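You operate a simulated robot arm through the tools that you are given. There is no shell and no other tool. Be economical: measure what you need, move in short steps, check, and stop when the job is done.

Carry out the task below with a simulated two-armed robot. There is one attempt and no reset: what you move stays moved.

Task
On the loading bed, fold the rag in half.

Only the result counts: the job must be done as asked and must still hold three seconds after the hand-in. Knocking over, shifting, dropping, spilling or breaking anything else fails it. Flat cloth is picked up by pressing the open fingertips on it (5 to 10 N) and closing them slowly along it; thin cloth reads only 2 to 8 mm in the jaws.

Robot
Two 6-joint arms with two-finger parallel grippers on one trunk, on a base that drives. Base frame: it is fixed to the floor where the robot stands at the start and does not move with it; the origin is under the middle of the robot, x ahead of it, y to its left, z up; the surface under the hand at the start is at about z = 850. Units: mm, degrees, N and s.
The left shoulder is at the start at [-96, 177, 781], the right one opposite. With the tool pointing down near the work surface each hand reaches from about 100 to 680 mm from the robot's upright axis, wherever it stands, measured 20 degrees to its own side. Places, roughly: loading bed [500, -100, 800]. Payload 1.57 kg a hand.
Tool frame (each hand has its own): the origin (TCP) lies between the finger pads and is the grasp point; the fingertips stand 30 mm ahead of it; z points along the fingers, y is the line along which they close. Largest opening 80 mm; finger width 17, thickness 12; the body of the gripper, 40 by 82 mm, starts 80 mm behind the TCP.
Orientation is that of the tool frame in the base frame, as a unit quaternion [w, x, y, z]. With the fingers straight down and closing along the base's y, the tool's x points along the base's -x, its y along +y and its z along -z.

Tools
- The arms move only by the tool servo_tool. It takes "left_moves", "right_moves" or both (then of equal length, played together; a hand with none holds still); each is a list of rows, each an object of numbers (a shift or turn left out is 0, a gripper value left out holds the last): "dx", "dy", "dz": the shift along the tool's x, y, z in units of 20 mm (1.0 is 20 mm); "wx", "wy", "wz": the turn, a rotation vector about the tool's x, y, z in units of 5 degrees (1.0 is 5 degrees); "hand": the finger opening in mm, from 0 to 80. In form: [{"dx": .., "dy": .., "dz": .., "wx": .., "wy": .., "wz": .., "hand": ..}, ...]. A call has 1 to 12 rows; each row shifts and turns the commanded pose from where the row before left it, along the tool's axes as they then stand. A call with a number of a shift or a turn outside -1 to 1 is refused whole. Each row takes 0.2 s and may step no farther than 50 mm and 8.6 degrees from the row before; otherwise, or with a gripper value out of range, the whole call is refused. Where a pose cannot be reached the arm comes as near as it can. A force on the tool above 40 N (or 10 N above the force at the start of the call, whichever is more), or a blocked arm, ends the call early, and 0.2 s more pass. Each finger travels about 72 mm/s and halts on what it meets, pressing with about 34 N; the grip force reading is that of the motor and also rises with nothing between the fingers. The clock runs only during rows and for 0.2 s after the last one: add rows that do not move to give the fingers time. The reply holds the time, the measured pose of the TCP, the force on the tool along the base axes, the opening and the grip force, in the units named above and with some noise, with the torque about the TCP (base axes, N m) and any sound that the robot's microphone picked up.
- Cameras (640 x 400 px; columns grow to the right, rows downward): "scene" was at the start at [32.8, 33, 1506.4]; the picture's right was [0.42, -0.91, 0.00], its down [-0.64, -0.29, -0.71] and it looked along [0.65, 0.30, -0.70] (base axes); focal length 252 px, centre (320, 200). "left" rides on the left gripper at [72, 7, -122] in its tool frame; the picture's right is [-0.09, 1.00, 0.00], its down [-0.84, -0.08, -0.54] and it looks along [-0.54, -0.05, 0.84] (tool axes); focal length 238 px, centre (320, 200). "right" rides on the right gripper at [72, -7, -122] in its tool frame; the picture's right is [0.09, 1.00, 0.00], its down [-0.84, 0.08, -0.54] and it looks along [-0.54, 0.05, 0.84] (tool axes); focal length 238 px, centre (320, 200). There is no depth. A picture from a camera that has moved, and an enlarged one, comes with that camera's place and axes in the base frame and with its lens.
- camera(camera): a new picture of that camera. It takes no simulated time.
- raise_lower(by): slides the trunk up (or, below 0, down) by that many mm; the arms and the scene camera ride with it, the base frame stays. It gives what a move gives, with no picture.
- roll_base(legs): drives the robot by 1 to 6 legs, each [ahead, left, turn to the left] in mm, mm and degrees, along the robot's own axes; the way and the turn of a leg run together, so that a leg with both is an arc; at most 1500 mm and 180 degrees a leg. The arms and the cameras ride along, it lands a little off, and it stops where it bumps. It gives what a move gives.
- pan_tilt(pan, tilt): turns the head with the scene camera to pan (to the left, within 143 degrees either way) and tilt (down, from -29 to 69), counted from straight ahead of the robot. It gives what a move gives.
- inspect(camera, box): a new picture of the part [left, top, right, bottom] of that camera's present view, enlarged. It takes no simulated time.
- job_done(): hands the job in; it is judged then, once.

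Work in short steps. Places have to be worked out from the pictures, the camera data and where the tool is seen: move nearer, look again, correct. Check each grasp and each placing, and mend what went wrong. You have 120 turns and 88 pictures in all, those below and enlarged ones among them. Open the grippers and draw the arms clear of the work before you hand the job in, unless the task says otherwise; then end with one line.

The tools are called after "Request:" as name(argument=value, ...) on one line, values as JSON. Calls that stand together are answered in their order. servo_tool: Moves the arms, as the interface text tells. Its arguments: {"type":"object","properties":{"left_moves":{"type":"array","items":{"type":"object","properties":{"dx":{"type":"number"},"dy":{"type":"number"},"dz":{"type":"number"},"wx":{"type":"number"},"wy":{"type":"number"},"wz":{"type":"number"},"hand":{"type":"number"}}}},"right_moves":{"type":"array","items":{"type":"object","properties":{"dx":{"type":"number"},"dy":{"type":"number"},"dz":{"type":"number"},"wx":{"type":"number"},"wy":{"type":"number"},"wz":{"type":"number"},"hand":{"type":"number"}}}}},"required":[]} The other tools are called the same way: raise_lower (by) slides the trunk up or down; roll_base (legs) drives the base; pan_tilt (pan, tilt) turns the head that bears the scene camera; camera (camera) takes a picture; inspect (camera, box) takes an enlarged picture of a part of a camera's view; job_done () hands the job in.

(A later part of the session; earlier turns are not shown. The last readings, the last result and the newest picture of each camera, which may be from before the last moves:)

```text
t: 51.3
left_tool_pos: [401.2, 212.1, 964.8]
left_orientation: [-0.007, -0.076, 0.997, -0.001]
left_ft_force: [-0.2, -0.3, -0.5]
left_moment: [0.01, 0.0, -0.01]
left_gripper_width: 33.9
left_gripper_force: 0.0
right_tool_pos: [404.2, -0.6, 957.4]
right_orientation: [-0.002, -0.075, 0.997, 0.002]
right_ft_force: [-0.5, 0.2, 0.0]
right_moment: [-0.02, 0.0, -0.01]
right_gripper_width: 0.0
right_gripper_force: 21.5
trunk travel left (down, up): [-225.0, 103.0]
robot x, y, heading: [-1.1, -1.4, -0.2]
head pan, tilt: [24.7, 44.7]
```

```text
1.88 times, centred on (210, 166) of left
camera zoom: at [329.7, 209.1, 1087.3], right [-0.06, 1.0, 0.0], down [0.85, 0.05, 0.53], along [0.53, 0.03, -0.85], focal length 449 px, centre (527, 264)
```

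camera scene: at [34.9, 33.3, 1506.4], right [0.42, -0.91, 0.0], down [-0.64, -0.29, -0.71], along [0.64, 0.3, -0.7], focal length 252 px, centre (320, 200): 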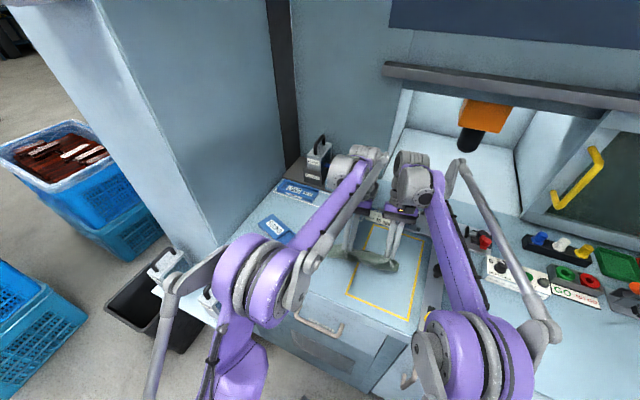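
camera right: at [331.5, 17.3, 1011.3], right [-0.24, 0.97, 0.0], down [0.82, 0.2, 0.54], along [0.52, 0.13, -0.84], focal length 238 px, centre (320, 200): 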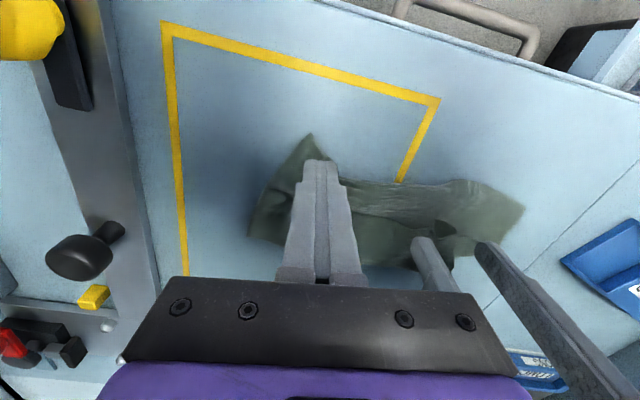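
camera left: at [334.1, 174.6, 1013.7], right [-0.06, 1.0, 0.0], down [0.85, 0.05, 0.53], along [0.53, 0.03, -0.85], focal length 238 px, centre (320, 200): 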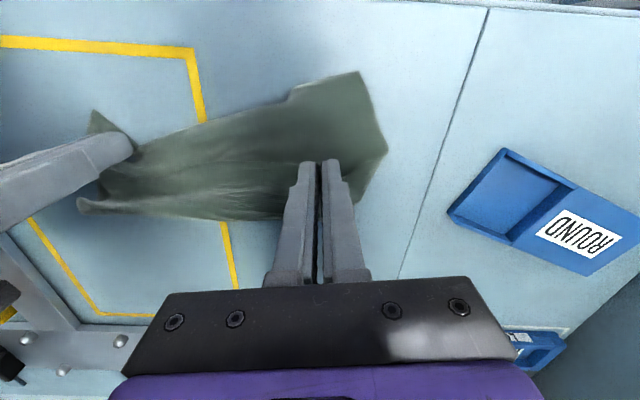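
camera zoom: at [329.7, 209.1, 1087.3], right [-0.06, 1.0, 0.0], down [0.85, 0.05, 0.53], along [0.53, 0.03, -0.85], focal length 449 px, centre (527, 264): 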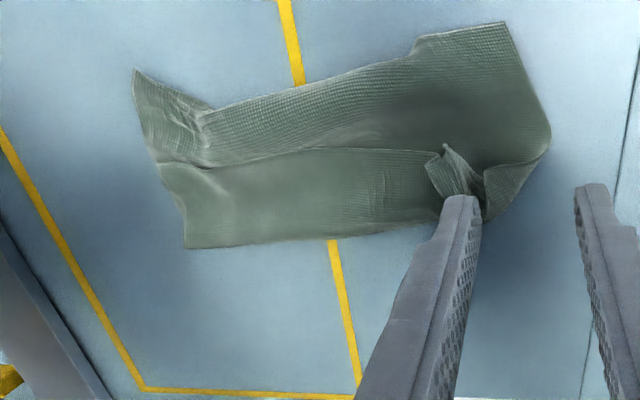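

Now it's clear: the lower corners are D≈(377,19) and C≈(345,200), the upper A≈(424,15) and B≈(406,171), with B as a standing ridge. I'll re-grip only the top of B's ridge, keeping the tips higher and yawed to match, and pin near D with the right hand.

Request:
servo_tool(left_moves=[{"dx": -0.13, "dy": -0.95, "hand": 32}, {"dx": -0.13, "dy": -0.96}, {"wz": -1}, {"wz": -1}, {"wz": -1}, {"wz": -1}, {"wz": -1, "dz": 0.6}, {"dz": 0.9}, {"dz": 0.9}, {"dz": 0.7}], right_moves=[{"dx": 0.05, "dy": 0.84}, {"dx": 0.05, "dy": 0.84}, {"dz": 0.8}, {"dz": 0.8}, {"dz": 0.8}, {"dz": 0.8}, {"dz": 0.4}, {"dz": 0.15}, {"dz": 0.07}, {}])

Request:
inspect(camera="left", box=[100, 60, 440, 272])

```text
t: 53.5
left_tool_pos: [410.9, 175.8, 902.1]
left_orientation: [-0.007, -0.288, 0.958, 0.001]
left_ft_force: [-0.8, 0.0, -0.1]
left_moment: [-0.02, 0.0, 0.01]
left_gripper_width: 32.0
left_gripper_force: 0.1
right_tool_pos: [398.6, 33.4, 882.0]
right_orientation: [-0.002, -0.075, 0.997, 0.002]
right_ft_force: [1.1, 0.3, 9.0]
right_moment: [0.01, -0.04, 0.0]
right_gripper_width: 0.0
right_gripper_force: 21.1
trunk travel left (down, up): [-225.0, 103.0]
robot x, y, heading: [-1.7, -1.4, -0.2]
head pan, tilt: [24.7, 44.7]
```

```text
1.88 times, centred on (270, 166) of left
camera zoom: at [347.8, 142.9, 1025.9], right [-0.47, 0.88, 0.0], down [0.75, 0.4, 0.53], along [0.47, 0.26, -0.85], focal length 449 px, centre (414, 264)
```

zoom: 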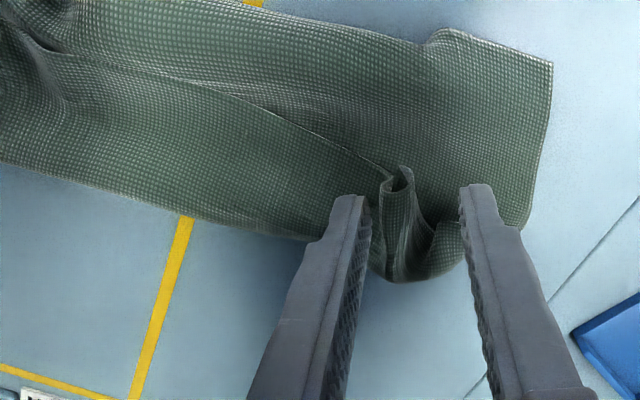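

The ridge is clearly between the fingers. I'll lower to keep the tips about 8 mm above the table and close.

Request:
servo_tool(left_moves=[{"dz": 0.4}, {"dz": 0.28, "hand": 28}, {"hand": 24}, {"hand": 20}, {"hand": 16}, {"hand": 12}, {"hand": 8}, {"hand": 4}, {"hand": 0}, {}, {}])

Request:
inspect(camera="left", box=[100, 60, 440, 272])

```text
t: 55.9
left_tool_pos: [412.1, 176.0, 887.8]
left_orientation: [-0.007, -0.29, 0.957, 0.0]
left_ft_force: [0.5, 0.1, 0.7]
left_moment: [0.0, 0.04, 0.04]
left_gripper_width: 2.7
left_gripper_force: 24.3
right_tool_pos: [397.7, 33.4, 882.5]
right_orientation: [0.0, -0.074, 0.997, 0.002]
right_ft_force: [2.5, -0.3, 14.7]
right_moment: [0.03, -0.12, 0.03]
right_gripper_width: 0.1
right_gripper_force: 21.4
trunk travel left (down, up): [-225.0, 103.0]
robot x, y, heading: [-1.8, 3.2, -0.1]
head pan, tilt: [24.7, 44.7]
```

```text
1.88 times, centred on (270, 166) of left
camera zoom: at [348.4, 142.8, 1011.2], right [-0.47, 0.88, 0.0], down [0.75, 0.4, 0.53], along [0.47, 0.26, -0.85], focal length 449 px, centre (414, 264)
```

zoom: 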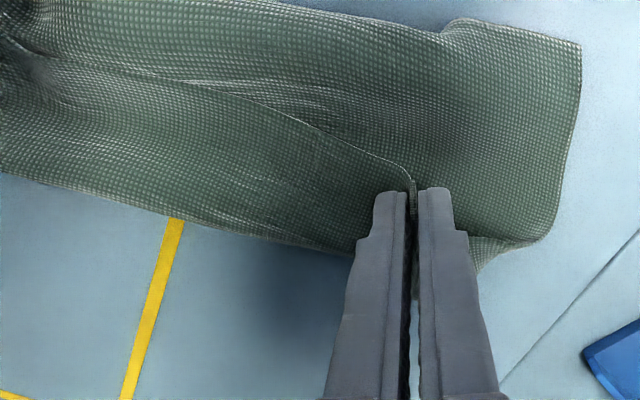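

It's gripped with no load on the table, so this should be the top layer only. I'll lift 12 mm and carry B toward C.

Request:
servo_tool(left_moves=[{"dz": -0.6, "hand": 0}, {"dx": 0.34, "dy": 0.4}, {"dx": 0.34, "dy": 0.4}, {"dx": 0.34, "dy": 0.4}, {"dx": 0.34, "dy": 0.4}, {"dx": 0.33, "dy": 0.37}, {}])

Request:
inspect(camera="left", box=[100, 60, 440, 272])

```text
t: 57.5
left_tool_pos: [360.5, 190.8, 901.6]
left_orientation: [-0.006, -0.29, 0.957, 0.001]
left_ft_force: [0.7, 0.3, -0.6]
left_moment: [-0.03, -0.02, -0.02]
left_gripper_width: 2.6
left_gripper_force: 23.6
right_tool_pos: [396.8, 33.6, 882.3]
right_orientation: [-0.002, -0.074, 0.997, 0.002]
right_ft_force: [1.1, -0.2, 13.2]
right_moment: [0.05, -0.11, 0.0]
right_gripper_width: 0.0
right_gripper_force: 21.4
trunk travel left (down, up): [-225.0, 103.0]
robot x, y, heading: [0.4, 0.6, 0.1]
head pan, tilt: [24.7, 44.7]
```

```text
1.88 times, centred on (270, 166) of left
camera zoom: at [297.5, 156.5, 1024.3], right [-0.47, 0.88, 0.0], down [0.75, 0.4, 0.53], along [0.47, 0.26, -0.85], focal length 449 px, centre (414, 264)
```

zoom: 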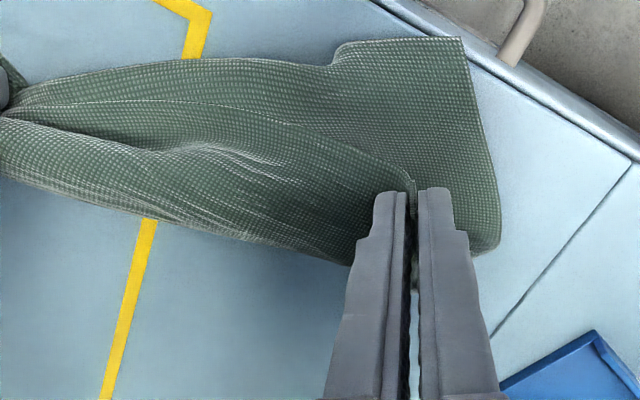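

The lower layer drags along because nothing holds it near C. I'll keep B held and use the right hand, tilted so its body clears the left, to press the exposed lower layer near C and slide it under B. First I'll lift and tilt the right hand.

Request:
servo_tool(right_moves=[{"dz": -1}, {"dz": -1}, {"dz": -1}, {"dz": -1}, {"wx": -1}, {"wx": -1}, {"wx": -1}, {"wx": -1}, {"wx": -1}, {"wx": -1}])

Request:
camera(camera="left")

```text
t: 59.7
left_tool_pos: [361.4, 189.0, 900.1]
left_orientation: [-0.006, -0.289, 0.957, 0.001]
left_ft_force: [-0.5, 0.1, -0.5]
left_moment: [0.04, 0.0, 0.0]
left_gripper_width: 2.5
left_gripper_force: 23.8
right_tool_pos: [398.4, 33.4, 959.4]
right_orientation: [-0.021, -0.071, 0.963, 0.261]
right_ft_force: [0.0, -0.7, 0.3]
right_moment: [0.02, -0.05, 0.01]
right_gripper_width: 0.0
right_gripper_force: 20.9
trunk travel left (down, up): [-225.0, 103.0]
robot x, y, heading: [1.7, 4.1, 0.1]
head pan, tilt: [24.7, 44.7]
```

```text
17 pictures are left
camera left: at [298.2, 156.3, 1024.2], right [-0.47, 0.88, 0.0], down [0.75, 0.4, 0.53], along [0.47, 0.26, -0.85], focal length 238 px, centre (320, 200)
```

left: 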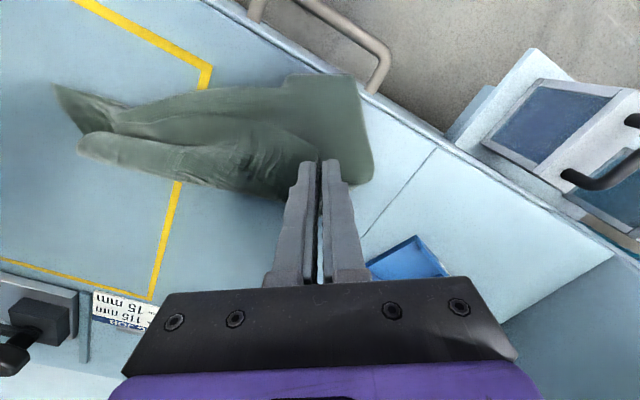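

I'll move the tilted right hand over the exposed strip beside C (tip target about (332,150)) and come down close to it.

Request:
servo_tool(right_moves=[{"dx": 0.4, "dy": 0.8, "dz": 0.46}, {"dx": 0.4, "dy": 0.8, "dz": 0.46}, {"dx": 0.4, "dy": 0.8, "dz": 0.46}, {"dx": 0.4, "dy": 0.8, "dz": 0.46}, {"dx": 0.4, "dy": 0.8, "dz": 0.46}, {"dx": 0.4, "dy": 0.78, "dz": 0.46}, {"dy": -0.43, "dz": 0.75}, {"dy": -0.43, "dz": 0.75}, {"dy": -0.43, "dz": 0.75}, {"dy": -0.43, "dz": 0.75}])

Request:
camera(camera="left")

```text
t: 61.9
left_tool_pos: [362.2, 190.0, 900.5]
left_orientation: [-0.007, -0.289, 0.957, 0.001]
left_ft_force: [-0.6, -0.6, -0.6]
left_moment: [0.04, -0.01, 0.01]
left_gripper_width: 2.8
left_gripper_force: 23.8
right_tool_pos: [333.5, 137.8, 890.1]
right_orientation: [-0.021, -0.071, 0.963, 0.26]
right_ft_force: [0.2, 0.0, 0.6]
right_moment: [-0.01, -0.04, -0.01]
right_gripper_width: 0.1
right_gripper_force: 22.1
trunk travel left (down, up): [-225.0, 103.0]
robot x, y, heading: [1.0, 1.5, -0.1]
head pan, tilt: [24.7, 44.7]
```

```text
16 pictures are left
camera left: at [298.2, 156.5, 1024.1], right [-0.47, 0.88, 0.0], down [0.75, 0.4, 0.53], along [0.47, 0.26, -0.85], focal length 238 px, centre (320, 200)
```

left: 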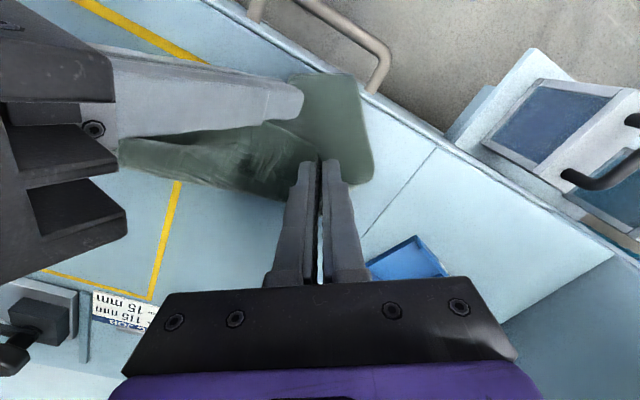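

It's placed well over the strip. I'll lower the right hand gently to contact.

Request:
servo_tool(right_moves=[{"dy": -0.1, "dz": 0.17}, {"dy": -0.04, "dz": 0.07}, {"dy": -0.02, "dz": 0.035}, {}])

```text
t: 62.9
left_tool_pos: [361.8, 189.6, 901.0]
left_orientation: [-0.007, -0.289, 0.957, 0.001]
left_ft_force: [-0.2, -0.3, 0.1]
left_moment: [-0.01, 0.01, -0.02]
left_gripper_width: 2.7
left_gripper_force: 24.0
right_tool_pos: [333.5, 136.1, 884.5]
right_orientation: [-0.021, -0.071, 0.963, 0.259]
right_ft_force: [-0.1, -0.8, 0.6]
right_moment: [0.02, -0.04, 0.0]
right_gripper_width: 0.0
right_gripper_force: 21.2
trunk travel left (down, up): [-225.0, 103.0]
robot x, y, heading: [3.5, 1.5, 0.3]
head pan, tilt: [24.7, 44.7]
```

I'm not quite in contact, so I'll lower a little further in tiny steps.

Request:
servo_tool(right_moves=[{"dy": -0.03, "dz": 0.05}, {"dy": -0.015, "dz": 0.025}, {}])

```text
t: 63.7
left_tool_pos: [362.1, 190.2, 901.2]
left_orientation: [-0.006, -0.289, 0.957, 0.001]
left_ft_force: [-0.4, 0.2, -0.1]
left_moment: [0.01, 0.0, 0.01]
left_gripper_width: 2.8
left_gripper_force: 23.7
right_tool_pos: [333.3, 135.4, 883.2]
right_orientation: [-0.021, -0.071, 0.963, 0.26]
right_ft_force: [0.1, 0.3, 3.5]
right_moment: [0.06, -0.01, -0.02]
right_gripper_width: 0.2
right_gripper_force: 21.6
trunk travel left (down, up): [-225.0, 103.0]
robot x, y, heading: [-3.2, 0.4, -0.1]
head pan, tilt: [24.7, 44.7]
```

Contact has started at 3.5 N. I'll press slightly more, then move B back toward C with the left while the right pins.

Request:
servo_tool(left_moves=[{}, {}, {"dx": 0.35, "dy": 0.233}, {"dx": 0.35, "dy": 0.233}, {"dx": 0.35, "dy": 0.233}, {"dx": 0.35, "dy": 0.233}, {"dx": 0.35, "dy": 0.233}, {}], right_moves=[{"dy": -0.015, "dz": 0.025}, {}, {}, {}, {}, {}, {}, {}])

Request:
camera(camera="left")

```text
t: 65.5
left_tool_pos: [318.1, 192.1, 899.2]
left_orientation: [-0.006, -0.289, 0.957, 0.0]
left_ft_force: [-0.4, -0.7, 0.4]
left_moment: [0.03, 0.01, -0.01]
left_gripper_width: 2.3
left_gripper_force: 23.9
right_tool_pos: [332.9, 135.3, 884.2]
right_orientation: [-0.021, -0.071, 0.963, 0.261]
right_ft_force: [3.0, -0.5, 18.7]
right_moment: [0.09, -0.13, -0.01]
right_gripper_width: 0.0
right_gripper_force: 21.3
trunk travel left (down, up): [-225.0, 103.0]
robot x, y, heading: [-0.9, -0.3, -0.0]
head pan, tilt: [24.7, 44.7]
```

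```text
15 pictures are left
camera left: at [254.8, 158.0, 1024.1], right [-0.47, 0.88, 0.0], down [0.75, 0.4, 0.53], along [0.47, 0.26, -0.85], focal length 238 px, centre (320, 200)
```

left: 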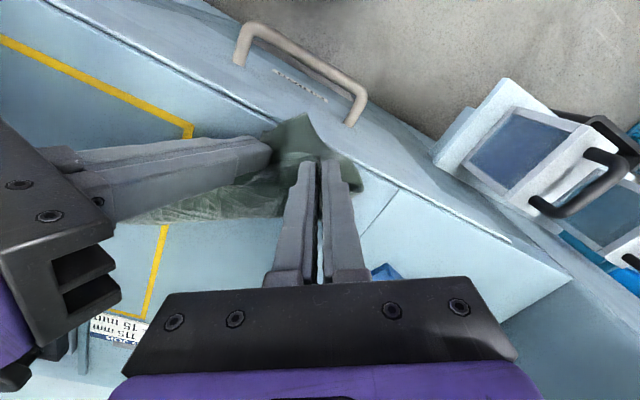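

C barely moved (≈(294,168)), so B at (318,192) is now close to it. I'll lower B and release it, then lift both hands for a view.

Request:
servo_tool(left_moves=[{"dz": 0.4}, {"dz": 0.25}, {"hand": 5}, {"hand": 10}, {"hand": 16}, {"hand": 24}, {"dz": -0.8}, {"dz": -1}, {"dz": -1}, {"dz": -1, "dy": 0.8}, {"dy": 1}], right_moves=[{}, {}, {}, {}, {}, {}, {}, {"dy": 0.43, "dz": -0.75}, {"dy": 0.43, "dz": -0.75}, {"dy": 0.43, "dz": -0.75}, {"dy": -0.4, "dz": -0.6}])

Request:
camera(camera="left")

Request:
inspect(camera="scene", box=[270, 220, 450, 332])

```text
t: 67.9
left_tool_pos: [298.1, 219.0, 964.4]
left_orientation: [-0.007, -0.289, 0.957, 0.001]
left_ft_force: [0.1, 0.1, 0.6]
left_moment: [-0.03, 0.01, -0.02]
left_gripper_width: 24.1
left_gripper_force: 0.0
right_tool_pos: [335.4, 123.6, 942.0]
right_orientation: [-0.02, -0.071, 0.963, 0.26]
right_ft_force: [0.3, 0.9, -0.1]
right_moment: [-0.02, 0.03, -0.01]
right_gripper_width: 0.2
right_gripper_force: 21.3
trunk travel left (down, up): [-225.0, 103.0]
robot x, y, heading: [-1.0, -2.0, 0.1]
head pan, tilt: [24.7, 44.7]
```

```text
14 pictures are left
camera left: at [235.4, 186.1, 1088.6], right [-0.47, 0.88, 0.0], down [0.75, 0.4, 0.53], along [0.47, 0.26, -0.85], focal length 238 px, centre (320, 200)
```

left: 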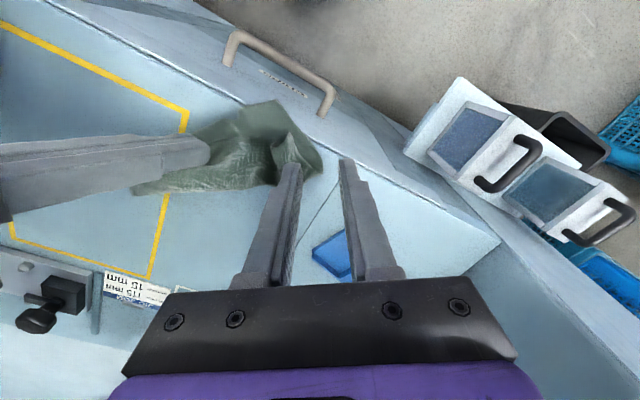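

```text
3.56 times, centred on (360, 276) of scene
camera zoom: at [32.4, 32.7, 1506.4], right [0.42, -0.91, 0.0], down [-0.64, -0.29, -0.71], along [0.65, 0.3, -0.7], focal length 895 px, centre (178, -70)
```

zoom: 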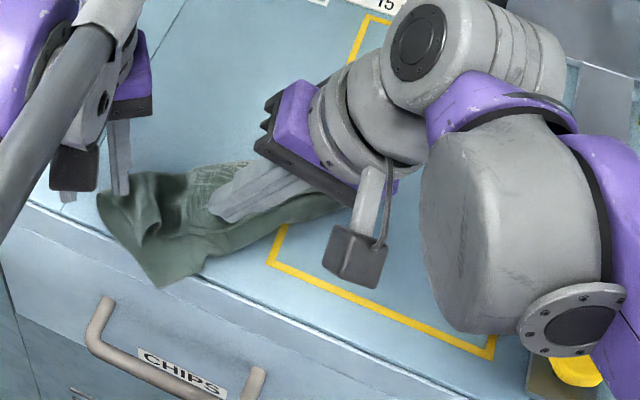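

Corner C is just over the bed's front edge, so the rag should be pulled back +x. I'll move the right hand away, untilt it and look clearly.

Request:
servo_tool(right_moves=[{"dy": 0, "dz": -1}, {"dy": -0.8, "dz": -1}, {"dy": -1, "dz": -0.8, "wx": 1}, {"dy": -1, "dz": -0.3, "wx": 1}, {"dy": -1, "dz": -0.3, "wx": 1}, {"dy": -1, "wx": 1}, {"dy": -1, "wx": 1}, {"dy": -1, "wx": 1}], left_moves=[{"wz": 1}, {"wz": 1}, {"wz": 1, "dz": -0.5}, {"wz": 1, "dz": -0.5}, {"wz": 1}, {}, {}, {}])

Request:
inspect(camera="scene", box=[280, 220, 440, 320])

Request:
camera(camera="left")

```text
t: 69.7
left_tool_pos: [302.5, 220.5, 985.1]
left_orientation: [-0.007, -0.075, 0.997, 0.0]
left_ft_force: [-0.7, 0.1, 0.6]
left_moment: [0.01, 0.0, 0.0]
left_gripper_width: 23.9
left_gripper_force: 0.1
right_tool_pos: [357.5, -34.3, 955.8]
right_orientation: [-0.002, -0.074, 0.997, 0.001]
right_ft_force: [0.5, -1.7, 0.1]
right_moment: [-0.01, -0.02, -0.01]
right_gripper_width: 0.1
right_gripper_force: 21.3
trunk travel left (down, up): [-225.0, 103.0]
robot x, y, heading: [1.0, 0.6, 0.0]
head pan, tilt: [24.7, 44.7]
```

```text
4.00 times, centred on (360, 270) of scene
camera zoom: at [32.6, 32.9, 1506.4], right [0.42, -0.91, 0.0], down [-0.64, -0.29, -0.71], along [0.65, 0.3, -0.7], focal length 1007 px, centre (160, -80)
```

zoom: 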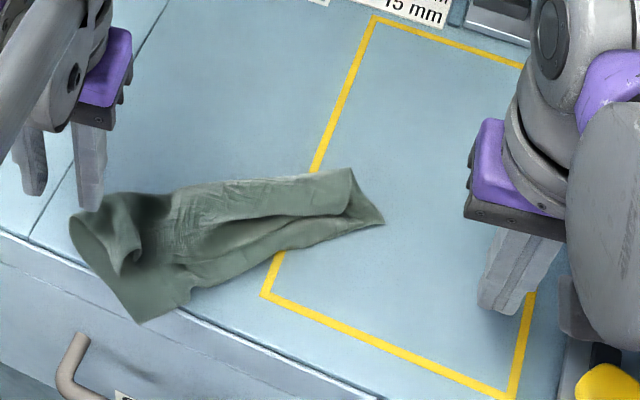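

```text
11 pictures are left
camera left: at [229.1, 217.7, 1107.6], right [-0.06, 1.0, 0.0], down [0.85, 0.05, 0.53], along [0.53, 0.03, -0.85], focal length 238 px, centre (320, 200)
```

left: 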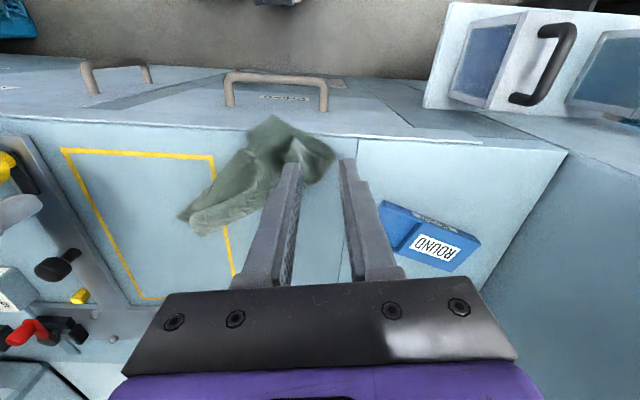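

The rag is folded but rotated, with lower C≈(290,167) and D≈(428,42), upper B≈(316,193) and A≈(424,66). B is about 35 mm short of C, and C overhangs the bed edge. I'll grip B's ridge again, then use the right fingertip to pull the lower layer near C back under it; first the left goes over the ridge and the right tilts.

Request:
servo_tool(left_moves=[{"dx": -0.38, "dy": -0.75, "hand": 34}, {"dx": -0.38, "dy": -0.75}, {"dz": 1}, {"dz": 1}, {"dz": 1}, {"dz": 1}, {"dz": 0.2}, {}], right_moves=[{"wx": -1}, {"wx": -1}, {"wx": -1}, {"wx": -1}, {"wx": -1}, {"wx": -1}, {"wx": -1}, {}])

Request:
camera(camera="left")

```text
t: 71.5
left_tool_pos: [320.0, 192.8, 898.8]
left_orientation: [-0.007, -0.075, 0.997, 0.0]
left_ft_force: [0.3, 0.1, 0.3]
left_moment: [0.02, -0.02, 0.0]
left_gripper_width: 34.0
left_gripper_force: 0.0
right_tool_pos: [359.1, -34.3, 958.2]
right_orientation: [-0.025, -0.07, 0.95, 0.302]
right_ft_force: [-0.2, 1.1, -0.5]
right_moment: [-0.01, 0.0, -0.01]
right_gripper_width: 0.0
right_gripper_force: 21.1
trunk travel left (down, up): [-225.0, 103.0]
robot x, y, heading: [1.0, 0.1, 0.0]
head pan, tilt: [24.7, 44.7]
```

```text
10 pictures are left
camera left: at [247.9, 189.7, 1022.8], right [-0.06, 1.0, 0.0], down [0.85, 0.05, 0.53], along [0.53, 0.03, -0.85], focal length 238 px, centre (320, 200)
```

left: 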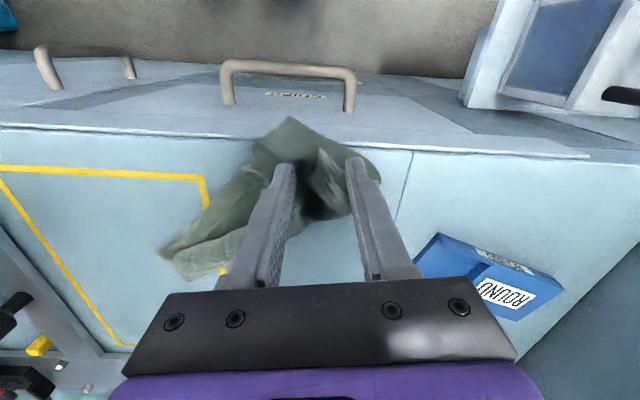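

The ridge is between the fingers. I'll lower to keep the tips about 8 mm up and close on it.

Request:
servo_tool(left_moves=[{"dz": 0.3}, {"dz": 0.2, "hand": 30}, {"hand": 25}, {"hand": 20}, {"hand": 15}, {"hand": 10}, {"hand": 5}, {"hand": 0}, {}, {"dz": -0.3}])

```text
t: 73.7
left_tool_pos: [319.8, 193.5, 896.8]
left_orientation: [-0.007, -0.075, 0.997, 0.0]
left_ft_force: [-0.1, -0.1, 1.2]
left_moment: [-0.03, -0.01, -0.01]
left_gripper_width: 2.4
left_gripper_force: 23.8
right_tool_pos: [360.4, -35.1, 957.0]
right_orientation: [-0.025, -0.071, 0.951, 0.301]
right_ft_force: [0.3, -0.6, 0.4]
right_moment: [-0.02, -0.01, -0.03]
right_gripper_width: 0.1
right_gripper_force: 21.3
trunk travel left (down, up): [-225.0, 103.0]
robot x, y, heading: [-4.0, 1.4, -0.1]
head pan, tilt: [24.7, 44.7]
```

B is gripped. Now I'll bring the tilted right hand over the exposed strip near C (tip about (321,155)) and down close to it.

Request:
servo_tool(right_moves=[{"dx": 0.066, "dy": 0.904, "dz": 0.634}, {"dx": 0.066, "dy": 0.904, "dz": 0.634}, {"dx": 0.066, "dy": 0.904, "dz": 0.634}, {"dx": 0.066, "dy": 0.904, "dz": 0.634}, {"dx": 0.066, "dy": 0.904, "dz": 0.634}, {"dx": 0.066, "dy": 0.904, "dz": 0.634}, {"dx": 0.066, "dy": 0.904, "dz": 0.634}, {"dx": 0.066, "dy": 0.904, "dz": 0.634}, {"dy": -0.475, "dz": 0.675}, {"dy": -0.475, "dz": 0.675}, {"dy": -0.475, "dz": 0.675}, {"dy": -0.475, "dz": 0.675}])

Request:
camera(camera="left")

```text
t: 76.3
left_tool_pos: [318.7, 195.3, 895.3]
left_orientation: [-0.008, -0.075, 0.997, -0.001]
left_ft_force: [0.6, -0.3, -0.8]
left_moment: [0.01, -0.04, -0.03]
left_gripper_width: 2.3
left_gripper_force: 23.9
right_tool_pos: [322.1, 138.9, 890.6]
right_orientation: [-0.024, -0.07, 0.95, 0.302]
right_ft_force: [0.6, 0.6, 0.1]
right_moment: [0.05, 0.01, 0.03]
right_gripper_width: 0.0
right_gripper_force: 21.7
trunk travel left (down, up): [-225.0, 103.0]
robot x, y, heading: [-1.8, -0.8, 0.0]
head pan, tilt: [24.7, 44.7]
```

```text
9 pictures are left
camera left: at [248.0, 190.4, 1019.1], right [-0.06, 1.0, 0.0], down [0.85, 0.05, 0.53], along [0.53, 0.03, -0.85], focal length 238 px, centre (320, 200)
```

left: 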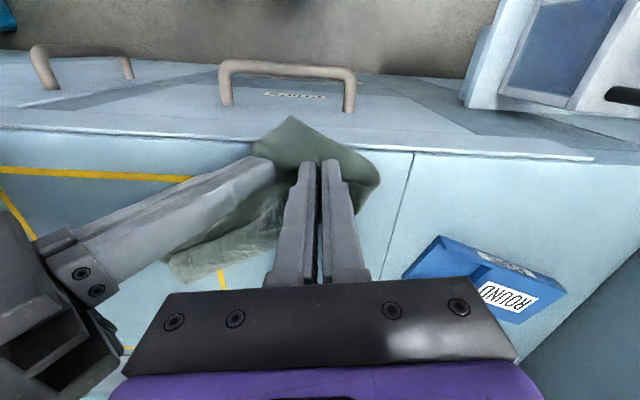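

The right tip sits over the strip. I'll lower it to contact.

Request:
servo_tool(right_moves=[{"dy": -0.12, "dz": 0.17}, {"dy": -0.06, "dz": 0.085}, {"dy": -0.035, "dz": 0.05}, {}])

```text
t: 77.3
left_tool_pos: [320.1, 194.4, 896.2]
left_orientation: [-0.007, -0.074, 0.997, -0.001]
left_ft_force: [0.0, -0.1, -0.2]
left_moment: [-0.02, 0.05, -0.03]
left_gripper_width: 2.5
left_gripper_force: 23.3
right_tool_pos: [321.5, 137.7, 883.3]
right_orientation: [-0.024, -0.07, 0.951, 0.301]
right_ft_force: [0.4, 0.0, 1.5]
right_moment: [0.01, 0.02, -0.02]
right_gripper_width: 0.0
right_gripper_force: 21.1
trunk travel left (down, up): [-225.0, 103.0]
robot x, y, heading: [0.5, 0.2, 0.1]
head pan, tilt: [24.7, 44.7]
```

I'll press a bit more, then slide the lower layer forward with the right while the left eases B slightly back toward C.

Request:
servo_tool(right_moves=[{"dy": -0.03, "dz": 0.05}, {}, {"dx": -0.31, "dy": 0.024, "dz": 0.017}, {"dx": -0.31, "dy": 0.024, "dz": 0.017}, {"dx": -0.31, "dy": 0.024, "dz": 0.017}, {"dx": -0.31, "dy": 0.024, "dz": 0.017}, {}], left_moves=[{}, {}, {"dx": 0.085, "dy": -0.06}, {"dx": 0.085, "dy": -0.06}, {"dx": 0.085, "dy": -0.06}, {"dx": 0.085, "dy": -0.06}, {}])

Request:
camera(camera="left")

```text
t: 78.9
left_tool_pos: [312.2, 186.4, 897.5]
left_orientation: [-0.007, -0.075, 0.997, -0.001]
left_ft_force: [-0.2, -0.1, -0.2]
left_moment: [-0.01, 0.0, 0.04]
left_gripper_width: 2.4
left_gripper_force: 24.0
right_tool_pos: [346.3, 145.0, 882.5]
right_orientation: [-0.025, -0.07, 0.951, 0.301]
right_ft_force: [-2.4, -0.2, 7.5]
right_moment: [0.06, 0.09, -0.01]
right_gripper_width: 0.0
right_gripper_force: 21.0
trunk travel left (down, up): [-225.0, 103.0]
robot x, y, heading: [2.3, 0.5, 0.1]
head pan, tilt: [24.7, 44.7]
```

```text
8 pictures are left
camera left: at [241.2, 183.6, 1020.1], right [-0.06, 1.0, 0.0], down [0.85, 0.05, 0.53], along [0.53, 0.03, -0.85], focal length 238 px, centre (320, 200)
```

left: 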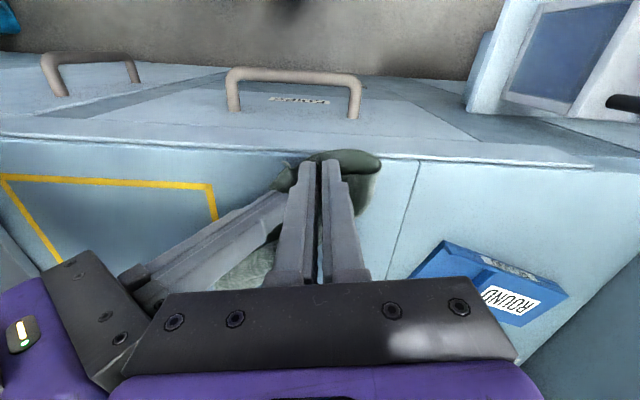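

C is now tucked under B. I'll drag both layers together about 32 mm +x, away from the bed edge, then lower B.

Request:
servo_tool(right_moves=[{"dx": -0.3, "dy": -0.037, "dz": -0.02}, {"dx": -0.3, "dy": -0.037, "dz": -0.02}, {"dx": -0.3, "dy": -0.037, "dz": -0.02}, {"dx": -0.3, "dy": -0.037, "dz": -0.02}, {"dx": -0.3, "dy": -0.037, "dz": -0.02}, {}, {}], left_moves=[{"dx": -0.33, "dy": -0.045}, {"dx": -0.33, "dy": -0.045}, {"dx": -0.33, "dy": -0.045}, {"dx": -0.33, "dy": -0.045}, {"dx": -0.33, "dy": -0.045}, {"dz": 0.3}, {"dz": 0.15}])

Request:
camera(camera="left")

```text
t: 80.5
left_tool_pos: [348.4, 188.6, 886.0]
left_orientation: [-0.008, -0.074, 0.997, -0.001]
left_ft_force: [0.1, -1.1, -0.1]
left_moment: [0.0, 0.01, 0.01]
left_gripper_width: 2.2
left_gripper_force: 24.1
right_tool_pos: [375.4, 145.2, 882.2]
right_orientation: [-0.024, -0.071, 0.95, 0.303]
right_ft_force: [-1.0, 0.9, 5.5]
right_moment: [0.09, 0.02, 0.01]
right_gripper_width: 0.2
right_gripper_force: 21.9
trunk travel left (down, up): [-225.0, 103.0]
robot x, y, heading: [-2.8, 0.5, -0.2]
head pan, tilt: [24.7, 44.7]
```

```text
7 pictures are left
camera left: at [275.3, 184.6, 1009.4], right [-0.06, 1.0, 0.0], down [0.85, 0.05, 0.53], along [0.53, 0.03, -0.85], focal length 238 px, centre (320, 200)
```

left: 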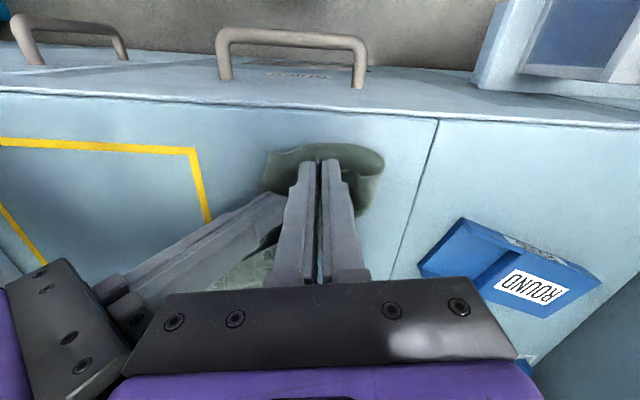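

Now I'll release B, lift the left clear, then withdraw the right along its fingers.

Request:
servo_tool(left_moves=[{"hand": 6}, {"hand": 12}, {"hand": 18}, {"hand": 24}, {"dz": -0.8}, {"dz": -1}, {"dz": -1}, {"dz": -1, "dy": 0.8}, {"dy": 1, "dz": -1}, {"dy": 1}, {"dy": 1}], right_moves=[{}, {}, {}, {}, {}, {"dy": 0.4, "dz": -0.6}, {"dz": -1}, {"dz": -1}, {"dz": -1}, {"dy": -1, "dz": -1}, {"dy": -1, "dz": -0.5}])

Request:
servo_tool(right_moves=[{"dy": -1, "dz": -0.6, "wx": 1}, {"dy": -1, "dz": -0.6, "wx": 1}, {"dy": -1, "dz": -0.3, "wx": 1}, {"dy": -1, "wx": 1}, {"dy": -1, "wx": 1}, {"dy": -1, "wx": 1}, {"dy": -1, "wx": 1}])

Request:
inspect(camera="scene", box=[280, 210, 440, 310])

```text
t: 82.9
left_tool_pos: [335.1, 262.7, 984.8]
left_orientation: [-0.007, -0.074, 0.997, -0.001]
left_ft_force: [0.4, 0.4, 0.1]
left_moment: [0.0, -0.01, 0.0]
left_gripper_width: 24.0
left_gripper_force: 0.0
right_tool_pos: [389.2, 60.9, 947.7]
right_orientation: [-0.024, -0.07, 0.95, 0.302]
right_ft_force: [-0.2, 0.1, 0.7]
right_moment: [0.01, 0.02, -0.02]
right_gripper_width: 0.1
right_gripper_force: 21.2
trunk travel left (down, up): [-225.0, 103.0]
robot x, y, heading: [-0.2, 0.4, 0.1]
head pan, tilt: [24.7, 44.7]
```

```text
t: 84.5
left_tool_pos: [335.8, 262.6, 984.1]
left_orientation: [-0.008, -0.076, 0.997, -0.001]
left_ft_force: [0.4, 0.3, -0.4]
left_moment: [0.06, -0.01, 0.01]
left_gripper_width: 24.1
left_gripper_force: 0.1
right_tool_pos: [412.7, -83.3, 925.8]
right_orientation: [-0.001, -0.074, 0.997, 0.0]
right_ft_force: [0.5, 1.2, 0.6]
right_moment: [0.01, 0.0, -0.01]
right_gripper_width: 0.0
right_gripper_force: 21.6
trunk travel left (down, up): [-225.0, 103.0]
robot x, y, heading: [0.6, 0.1, -0.0]
head pan, tilt: [24.7, 44.7]
```

```text
4.00 times, centred on (360, 260) of scene
camera zoom: at [32.7, 32.9, 1506.4], right [0.42, -0.91, 0.0], down [-0.64, -0.29, -0.71], along [0.65, 0.3, -0.7], focal length 1007 px, centre (160, -40)
```

zoom: 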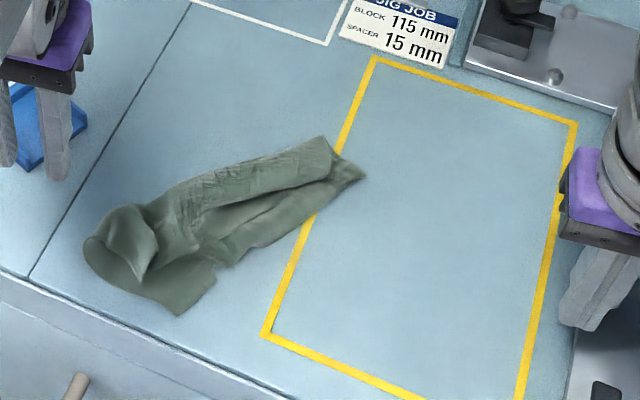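

The fold holds: lower C≈(330,157) and D≈(490,73), upper B≈(336,189) and A≈(478,95), all on the bed. B sprang back about 30 mm, so I'll press lightly on the top near B with closed left fingertips and drag it toward C.

Request:
servo_tool(left_moves=[{"dx": 0.03, "dy": -0.86, "hand": 0}, {"dx": 0.03, "dy": -0.86}, {"dx": 0.03, "dy": -0.86}, {"dx": 0.03, "dy": -0.87}, {"dz": 1}, {"dz": 1}, {"dz": 1}, {"dz": 1}, {"dz": 0.5}, {"dz": 0.2}, {"dz": 0.1}])

```text
t: 86.9
left_tool_pos: [343.4, 193.9, 885.7]
left_orientation: [-0.008, -0.076, 0.997, 0.0]
left_ft_force: [-0.6, -0.4, 0.1]
left_moment: [-0.01, -0.01, -0.04]
left_gripper_width: 0.2
left_gripper_force: 21.4
right_tool_pos: [411.3, -82.4, 927.3]
right_orientation: [-0.002, -0.074, 0.997, 0.002]
right_ft_force: [0.4, -0.6, 0.0]
right_moment: [-0.02, -0.03, -0.03]
right_gripper_width: 0.0
right_gripper_force: 21.1
trunk travel left (down, up): [-225.0, 103.0]
robot x, y, heading: [-1.5, 2.8, 0.2]
head pan, tilt: [24.7, 44.7]
```

I'll come down to light contact and drag toward C.

Request:
servo_tool(left_moves=[{"dz": 0.08}, {"dz": 0.04}, {}, {"dx": 0.12, "dy": -0.265}, {"dx": 0.12, "dy": -0.265}, {"dx": 0.12, "dy": -0.265}, {"dx": 0.12, "dy": -0.265}, {"dx": 0.12, "dy": -0.265}, {}])

Request:
inspect(camera="scene", box=[280, 210, 440, 310])

```text
t: 88.9
left_tool_pos: [336.3, 166.6, 885.9]
left_orientation: [-0.007, -0.075, 0.997, -0.001]
left_ft_force: [-0.8, -0.8, -0.3]
left_moment: [0.02, -0.01, -0.01]
left_gripper_width: 0.0
left_gripper_force: 21.4
right_tool_pos: [412.9, -81.8, 925.9]
right_orientation: [-0.002, -0.075, 0.997, 0.002]
right_ft_force: [0.4, -0.4, 0.3]
right_moment: [0.03, -0.02, 0.04]
right_gripper_width: 0.0
right_gripper_force: 21.3
trunk travel left (down, up): [-225.0, 103.0]
robot x, y, heading: [1.4, -0.9, 0.1]
head pan, tilt: [24.7, 44.7]
```

```text
4.00 times, centred on (360, 260) of scene
camera zoom: at [32.7, 33.0, 1506.4], right [0.42, -0.91, 0.0], down [-0.64, -0.29, -0.71], along [0.65, 0.3, -0.7], focal length 1007 px, centre (160, -40)
```

zoom: 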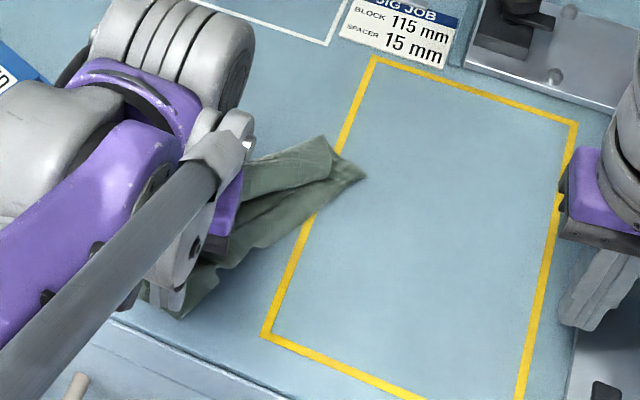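

The force was near zero, so the finger probably only brushed the ridge. I'll look through the left camera.

Request:
inspect(camera="left", box=[180, 60, 440, 222])

```text
2.46 times, centred on (310, 141) of left
camera zoom: at [262.6, 162.9, 1008.1], right [-0.06, 1.0, 0.0], down [0.85, 0.05, 0.53], along [0.53, 0.03, -0.85], focal length 587 px, centre (345, 345)
```

zoom: 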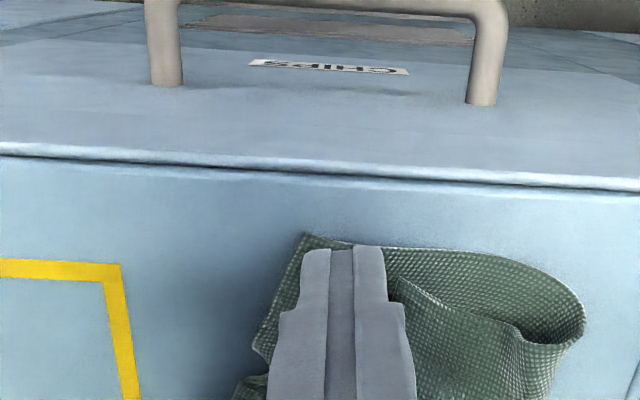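

B has moved closer to C (≈25 mm). I'll do one more try with real pressure: lift, step back onto the top layer behind B, and press down.

Request:
servo_tool(left_moves=[{"dz": -1}, {"dx": -0.3, "dy": 0.7}, {"dx": -0.31, "dy": 0.7}, {"dz": 0.8}, {"dz": 0.25}, {"dz": 0.08}, {"dz": 0.04}, {}])

```text
t: 90.7
left_tool_pos: [342.7, 196.3, 881.7]
left_orientation: [-0.007, -0.076, 0.997, -0.001]
left_ft_force: [-0.5, -2.8, 14.8]
left_moment: [-0.11, -0.04, 0.01]
left_gripper_width: 0.2
left_gripper_force: 21.1
right_tool_pos: [411.3, -82.2, 927.0]
right_orientation: [-0.001, -0.074, 0.997, 0.003]
right_ft_force: [0.4, 0.1, -0.1]
right_moment: [-0.01, 0.01, -0.02]
right_gripper_width: 0.2
right_gripper_force: 21.8
trunk travel left (down, up): [-225.0, 103.0]
robot x, y, heading: [-3.7, -0.2, -0.0]
head pan, tilt: [24.7, 44.7]
```

It's pressing with 15 N now. I'll drag toward C, then lift and withdraw to view.

Request:
servo_tool(left_moves=[{"dx": 0.135, "dy": -0.22}, {"dx": 0.135, "dy": -0.22}, {"dx": 0.135, "dy": -0.22}, {"dx": 0.135, "dy": -0.22}, {"dx": 0.135, "dy": -0.22}, {"dz": -0.6}, {"dz": -1}, {"dz": -1}, {"dz": -1, "dy": 1}, {"dz": -1, "dy": 1}, {"dy": 1}, {"dy": 1}])

Request:
inspect(camera="scene", box=[280, 210, 440, 310])

```text
t: 93.3
left_tool_pos: [321.6, 252.5, 974.1]
left_orientation: [-0.008, -0.075, 0.997, -0.001]
left_ft_force: [-0.4, 0.0, -0.9]
left_moment: [-0.03, 0.0, -0.01]
left_gripper_width: 0.0
left_gripper_force: 21.6
right_tool_pos: [412.1, -82.5, 927.1]
right_orientation: [-0.002, -0.074, 0.997, 0.002]
right_ft_force: [-0.2, -0.4, 0.2]
right_moment: [-0.02, 0.01, -0.01]
right_gripper_width: 0.0
right_gripper_force: 21.1
trunk travel left (down, up): [-225.0, 103.0]
robot x, y, heading: [-0.2, 0.2, -0.1]
head pan, tilt: [24.7, 44.7]
```

```text
4.00 times, centred on (360, 260) of scene
camera zoom: at [32.6, 33.2, 1506.4], right [0.42, -0.91, 0.0], down [-0.64, -0.29, -0.71], along [0.65, 0.3, -0.7], focal length 1007 px, centre (160, -40)
```

zoom: 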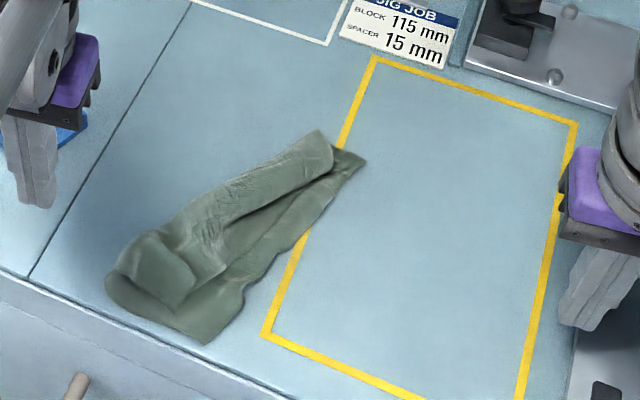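

B is now flat, and the remaining offset is about 30 mm at B and 10 mm at A. One last refinement: pin the lower strip near C with the tilted right tip and drag the top layer at B toward it with the left. I'll lift and tilt the right first, then position it.

Request:
servo_tool(right_moves=[{"dz": -1}, {"dz": -0.5}, {"wx": -1}, {"wx": -1}, {"wx": -1}, {"wx": -1}, {"wx": -1}, {"wx": -1}, {"wx": -1}])

Request:
servo_tool(right_moves=[{"dx": 0.159, "dy": 0.85, "dz": 0.597}, {"dx": 0.159, "dy": 0.85, "dz": 0.597}, {"dx": 0.159, "dy": 0.85, "dz": 0.597}, {"dx": 0.159, "dy": 0.85, "dz": 0.597}, {"dx": 0.159, "dy": 0.85, "dz": 0.597}, {"dx": 0.159, "dy": 0.85, "dz": 0.597}, {"dx": 0.159, "dy": 0.85, "dz": 0.597}, {"dx": 0.159, "dy": 0.85, "dz": 0.597}, {"dx": 0.159, "dy": 0.85, "dz": 0.597}, {"dx": 0.159, "dy": 0.85, "dz": 0.597}])

```text
t: 95.3
left_tool_pos: [322.1, 252.3, 974.0]
left_orientation: [-0.007, -0.074, 0.997, -0.001]
left_ft_force: [-0.3, 0.3, 0.7]
left_moment: [-0.02, -0.03, 0.0]
left_gripper_width: 0.0
left_gripper_force: 21.5
right_tool_pos: [411.7, -83.1, 955.5]
right_orientation: [-0.023, -0.07, 0.95, 0.302]
right_ft_force: [0.4, 0.4, -0.5]
right_moment: [0.04, -0.01, 0.02]
right_gripper_width: 0.0
right_gripper_force: 21.1
trunk travel left (down, up): [-225.0, 103.0]
robot x, y, heading: [-2.2, 3.5, -0.0]
head pan, tilt: [24.7, 44.7]
```

```text
t: 97.5
left_tool_pos: [321.3, 252.1, 974.7]
left_orientation: [-0.007, -0.075, 0.997, -0.001]
left_ft_force: [-0.1, 0.3, 0.1]
left_moment: [0.0, 0.01, -0.01]
left_gripper_width: 0.1
left_gripper_force: 21.5
right_tool_pos: [350.3, 121.1, 955.4]
right_orientation: [-0.024, -0.07, 0.951, 0.301]
right_ft_force: [0.2, 0.4, -0.4]
right_moment: [0.0, -0.02, -0.02]
right_gripper_width: 0.1
right_gripper_force: 21.2
trunk travel left (down, up): [-225.0, 103.0]
robot x, y, heading: [-2.9, 2.6, 0.0]
head pan, tilt: [24.7, 44.7]
```

I'll lower the right toward the strip and bring the left down over the top layer near B.

Request:
servo_tool(right_moves=[{"dy": -0.5, "dz": 0.71}, {"dy": -0.5, "dz": 0.71}, {"dy": -0.5, "dz": 0.71}, {"dy": -0.5, "dz": 0.71}, {"dy": -0.04, "dz": 0.06}, {}, {}, {}, {}, {}], left_moves=[{"dx": -0.25, "dy": -0.92}, {"dx": -0.25, "dy": -0.92}, {"dx": -0.25, "dy": -0.93}, {"dx": -0.25, "dy": -0.93}, {"dz": 1}, {"dz": 1}, {"dz": 1}, {"dz": 0.8}, {"dz": 0.4}, {}])

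Request:
inspect(camera="left", box=[160, 80, 440, 255])

```text
t: 99.7
left_tool_pos: [351.6, 180.9, 886.9]
left_orientation: [-0.007, -0.075, 0.997, -0.001]
left_ft_force: [0.3, 0.0, -0.2]
left_moment: [0.02, 0.01, 0.0]
left_gripper_width: 0.1
left_gripper_force: 20.6
right_tool_pos: [349.0, 117.1, 882.9]
right_orientation: [-0.024, -0.07, 0.951, 0.301]
right_ft_force: [0.1, 0.3, 0.0]
right_moment: [0.0, -0.01, 0.02]
right_gripper_width: 0.1
right_gripper_force: 21.4
trunk travel left (down, up): [-225.0, 103.0]
robot x, y, heading: [1.6, 2.7, -0.1]
head pan, tilt: [24.7, 44.7]
```

```text
2.29 times, centred on (300, 168) of left
camera zoom: at [279.9, 177.0, 1011.5], right [-0.06, 1.0, 0.0], down [0.85, 0.05, 0.53], along [0.53, 0.03, -0.85], focal length 545 px, centre (366, 274)
```

zoom: 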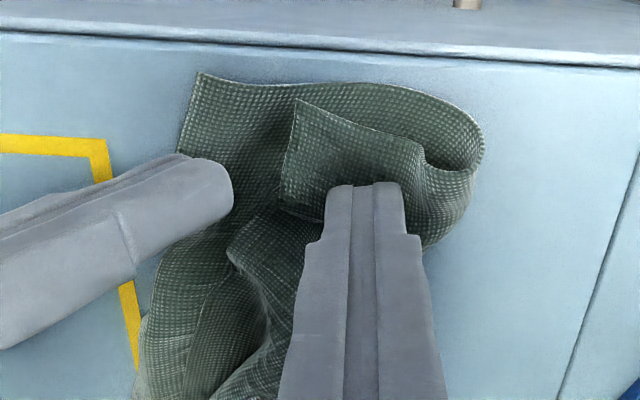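

The view is clear: B≈(321,159), C≈(315,132), and the right tip is on the strip. I'll press both to contact.

Request:
servo_tool(right_moves=[{"dy": -0.035, "dz": 0.05}, {"dy": -0.015, "dz": 0.025}, {}, {}], left_moves=[{"dz": 0.12}, {"dz": 0.06}, {"dz": 0.03}, {}])

```text
t: 100.7
left_tool_pos: [351.9, 180.7, 883.4]
left_orientation: [-0.006, -0.075, 0.997, -0.001]
left_ft_force: [1.0, 1.0, 1.0]
left_moment: [0.02, 0.01, -0.01]
left_gripper_width: 0.0
left_gripper_force: 21.0
right_tool_pos: [349.2, 117.9, 882.2]
right_orientation: [-0.024, -0.07, 0.951, 0.302]
right_ft_force: [1.1, 0.0, 2.7]
right_moment: [0.05, 0.0, -0.01]
right_gripper_width: 0.1
right_gripper_force: 21.4
trunk travel left (down, up): [-225.0, 103.0]
robot x, y, heading: [1.5, 2.5, -0.4]
head pan, tilt: [24.7, 44.7]
```

I'll press a bit more on both (firmer on the right), then drag the top with the left.

Request:
servo_tool(right_moves=[{"dy": -0.03, "dz": 0.045}, {}, {}, {}, {}, {}, {}, {}], left_moves=[{"dz": 0.05}, {}, {"dx": 0.1, "dy": -0.26}, {"dx": 0.1, "dy": -0.26}, {"dx": 0.1, "dy": -0.26}, {"dx": 0.1, "dy": -0.26}, {"dx": 0.1, "dy": -0.26}, {}])

Request:
inspect(camera="left", box=[160, 80, 440, 255])

```text
t: 102.5
left_tool_pos: [345.3, 154.5, 884.2]
left_orientation: [-0.007, -0.075, 0.997, -0.001]
left_ft_force: [2.7, 6.1, 0.8]
left_moment: [0.2, -0.06, 0.06]
left_gripper_width: 0.0
left_gripper_force: 22.1
right_tool_pos: [348.2, 117.1, 882.5]
right_orientation: [-0.023, -0.07, 0.95, 0.302]
right_ft_force: [0.6, -4.9, 20.2]
right_moment: [0.1, -0.08, 0.04]
right_gripper_width: 0.1
right_gripper_force: 20.6
trunk travel left (down, up): [-225.0, 103.0]
robot x, y, heading: [2.1, 0.7, 0.1]
head pan, tilt: [24.7, 44.7]
```

```text
2.29 times, centred on (300, 168) of left
camera zoom: at [273.3, 149.7, 1007.8], right [-0.06, 1.0, 0.0], down [0.85, 0.05, 0.53], along [0.53, 0.03, -0.85], focal length 545 px, centre (366, 274)
```

zoom: 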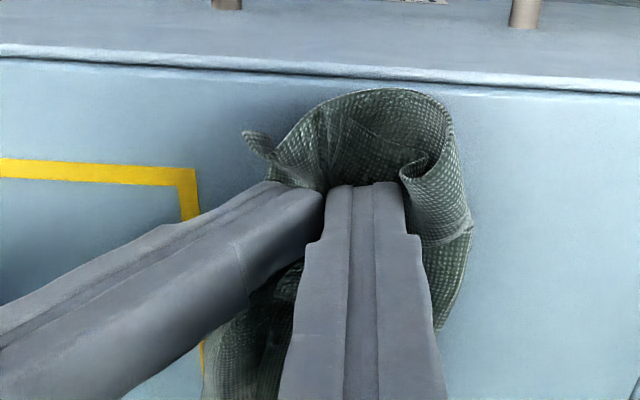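

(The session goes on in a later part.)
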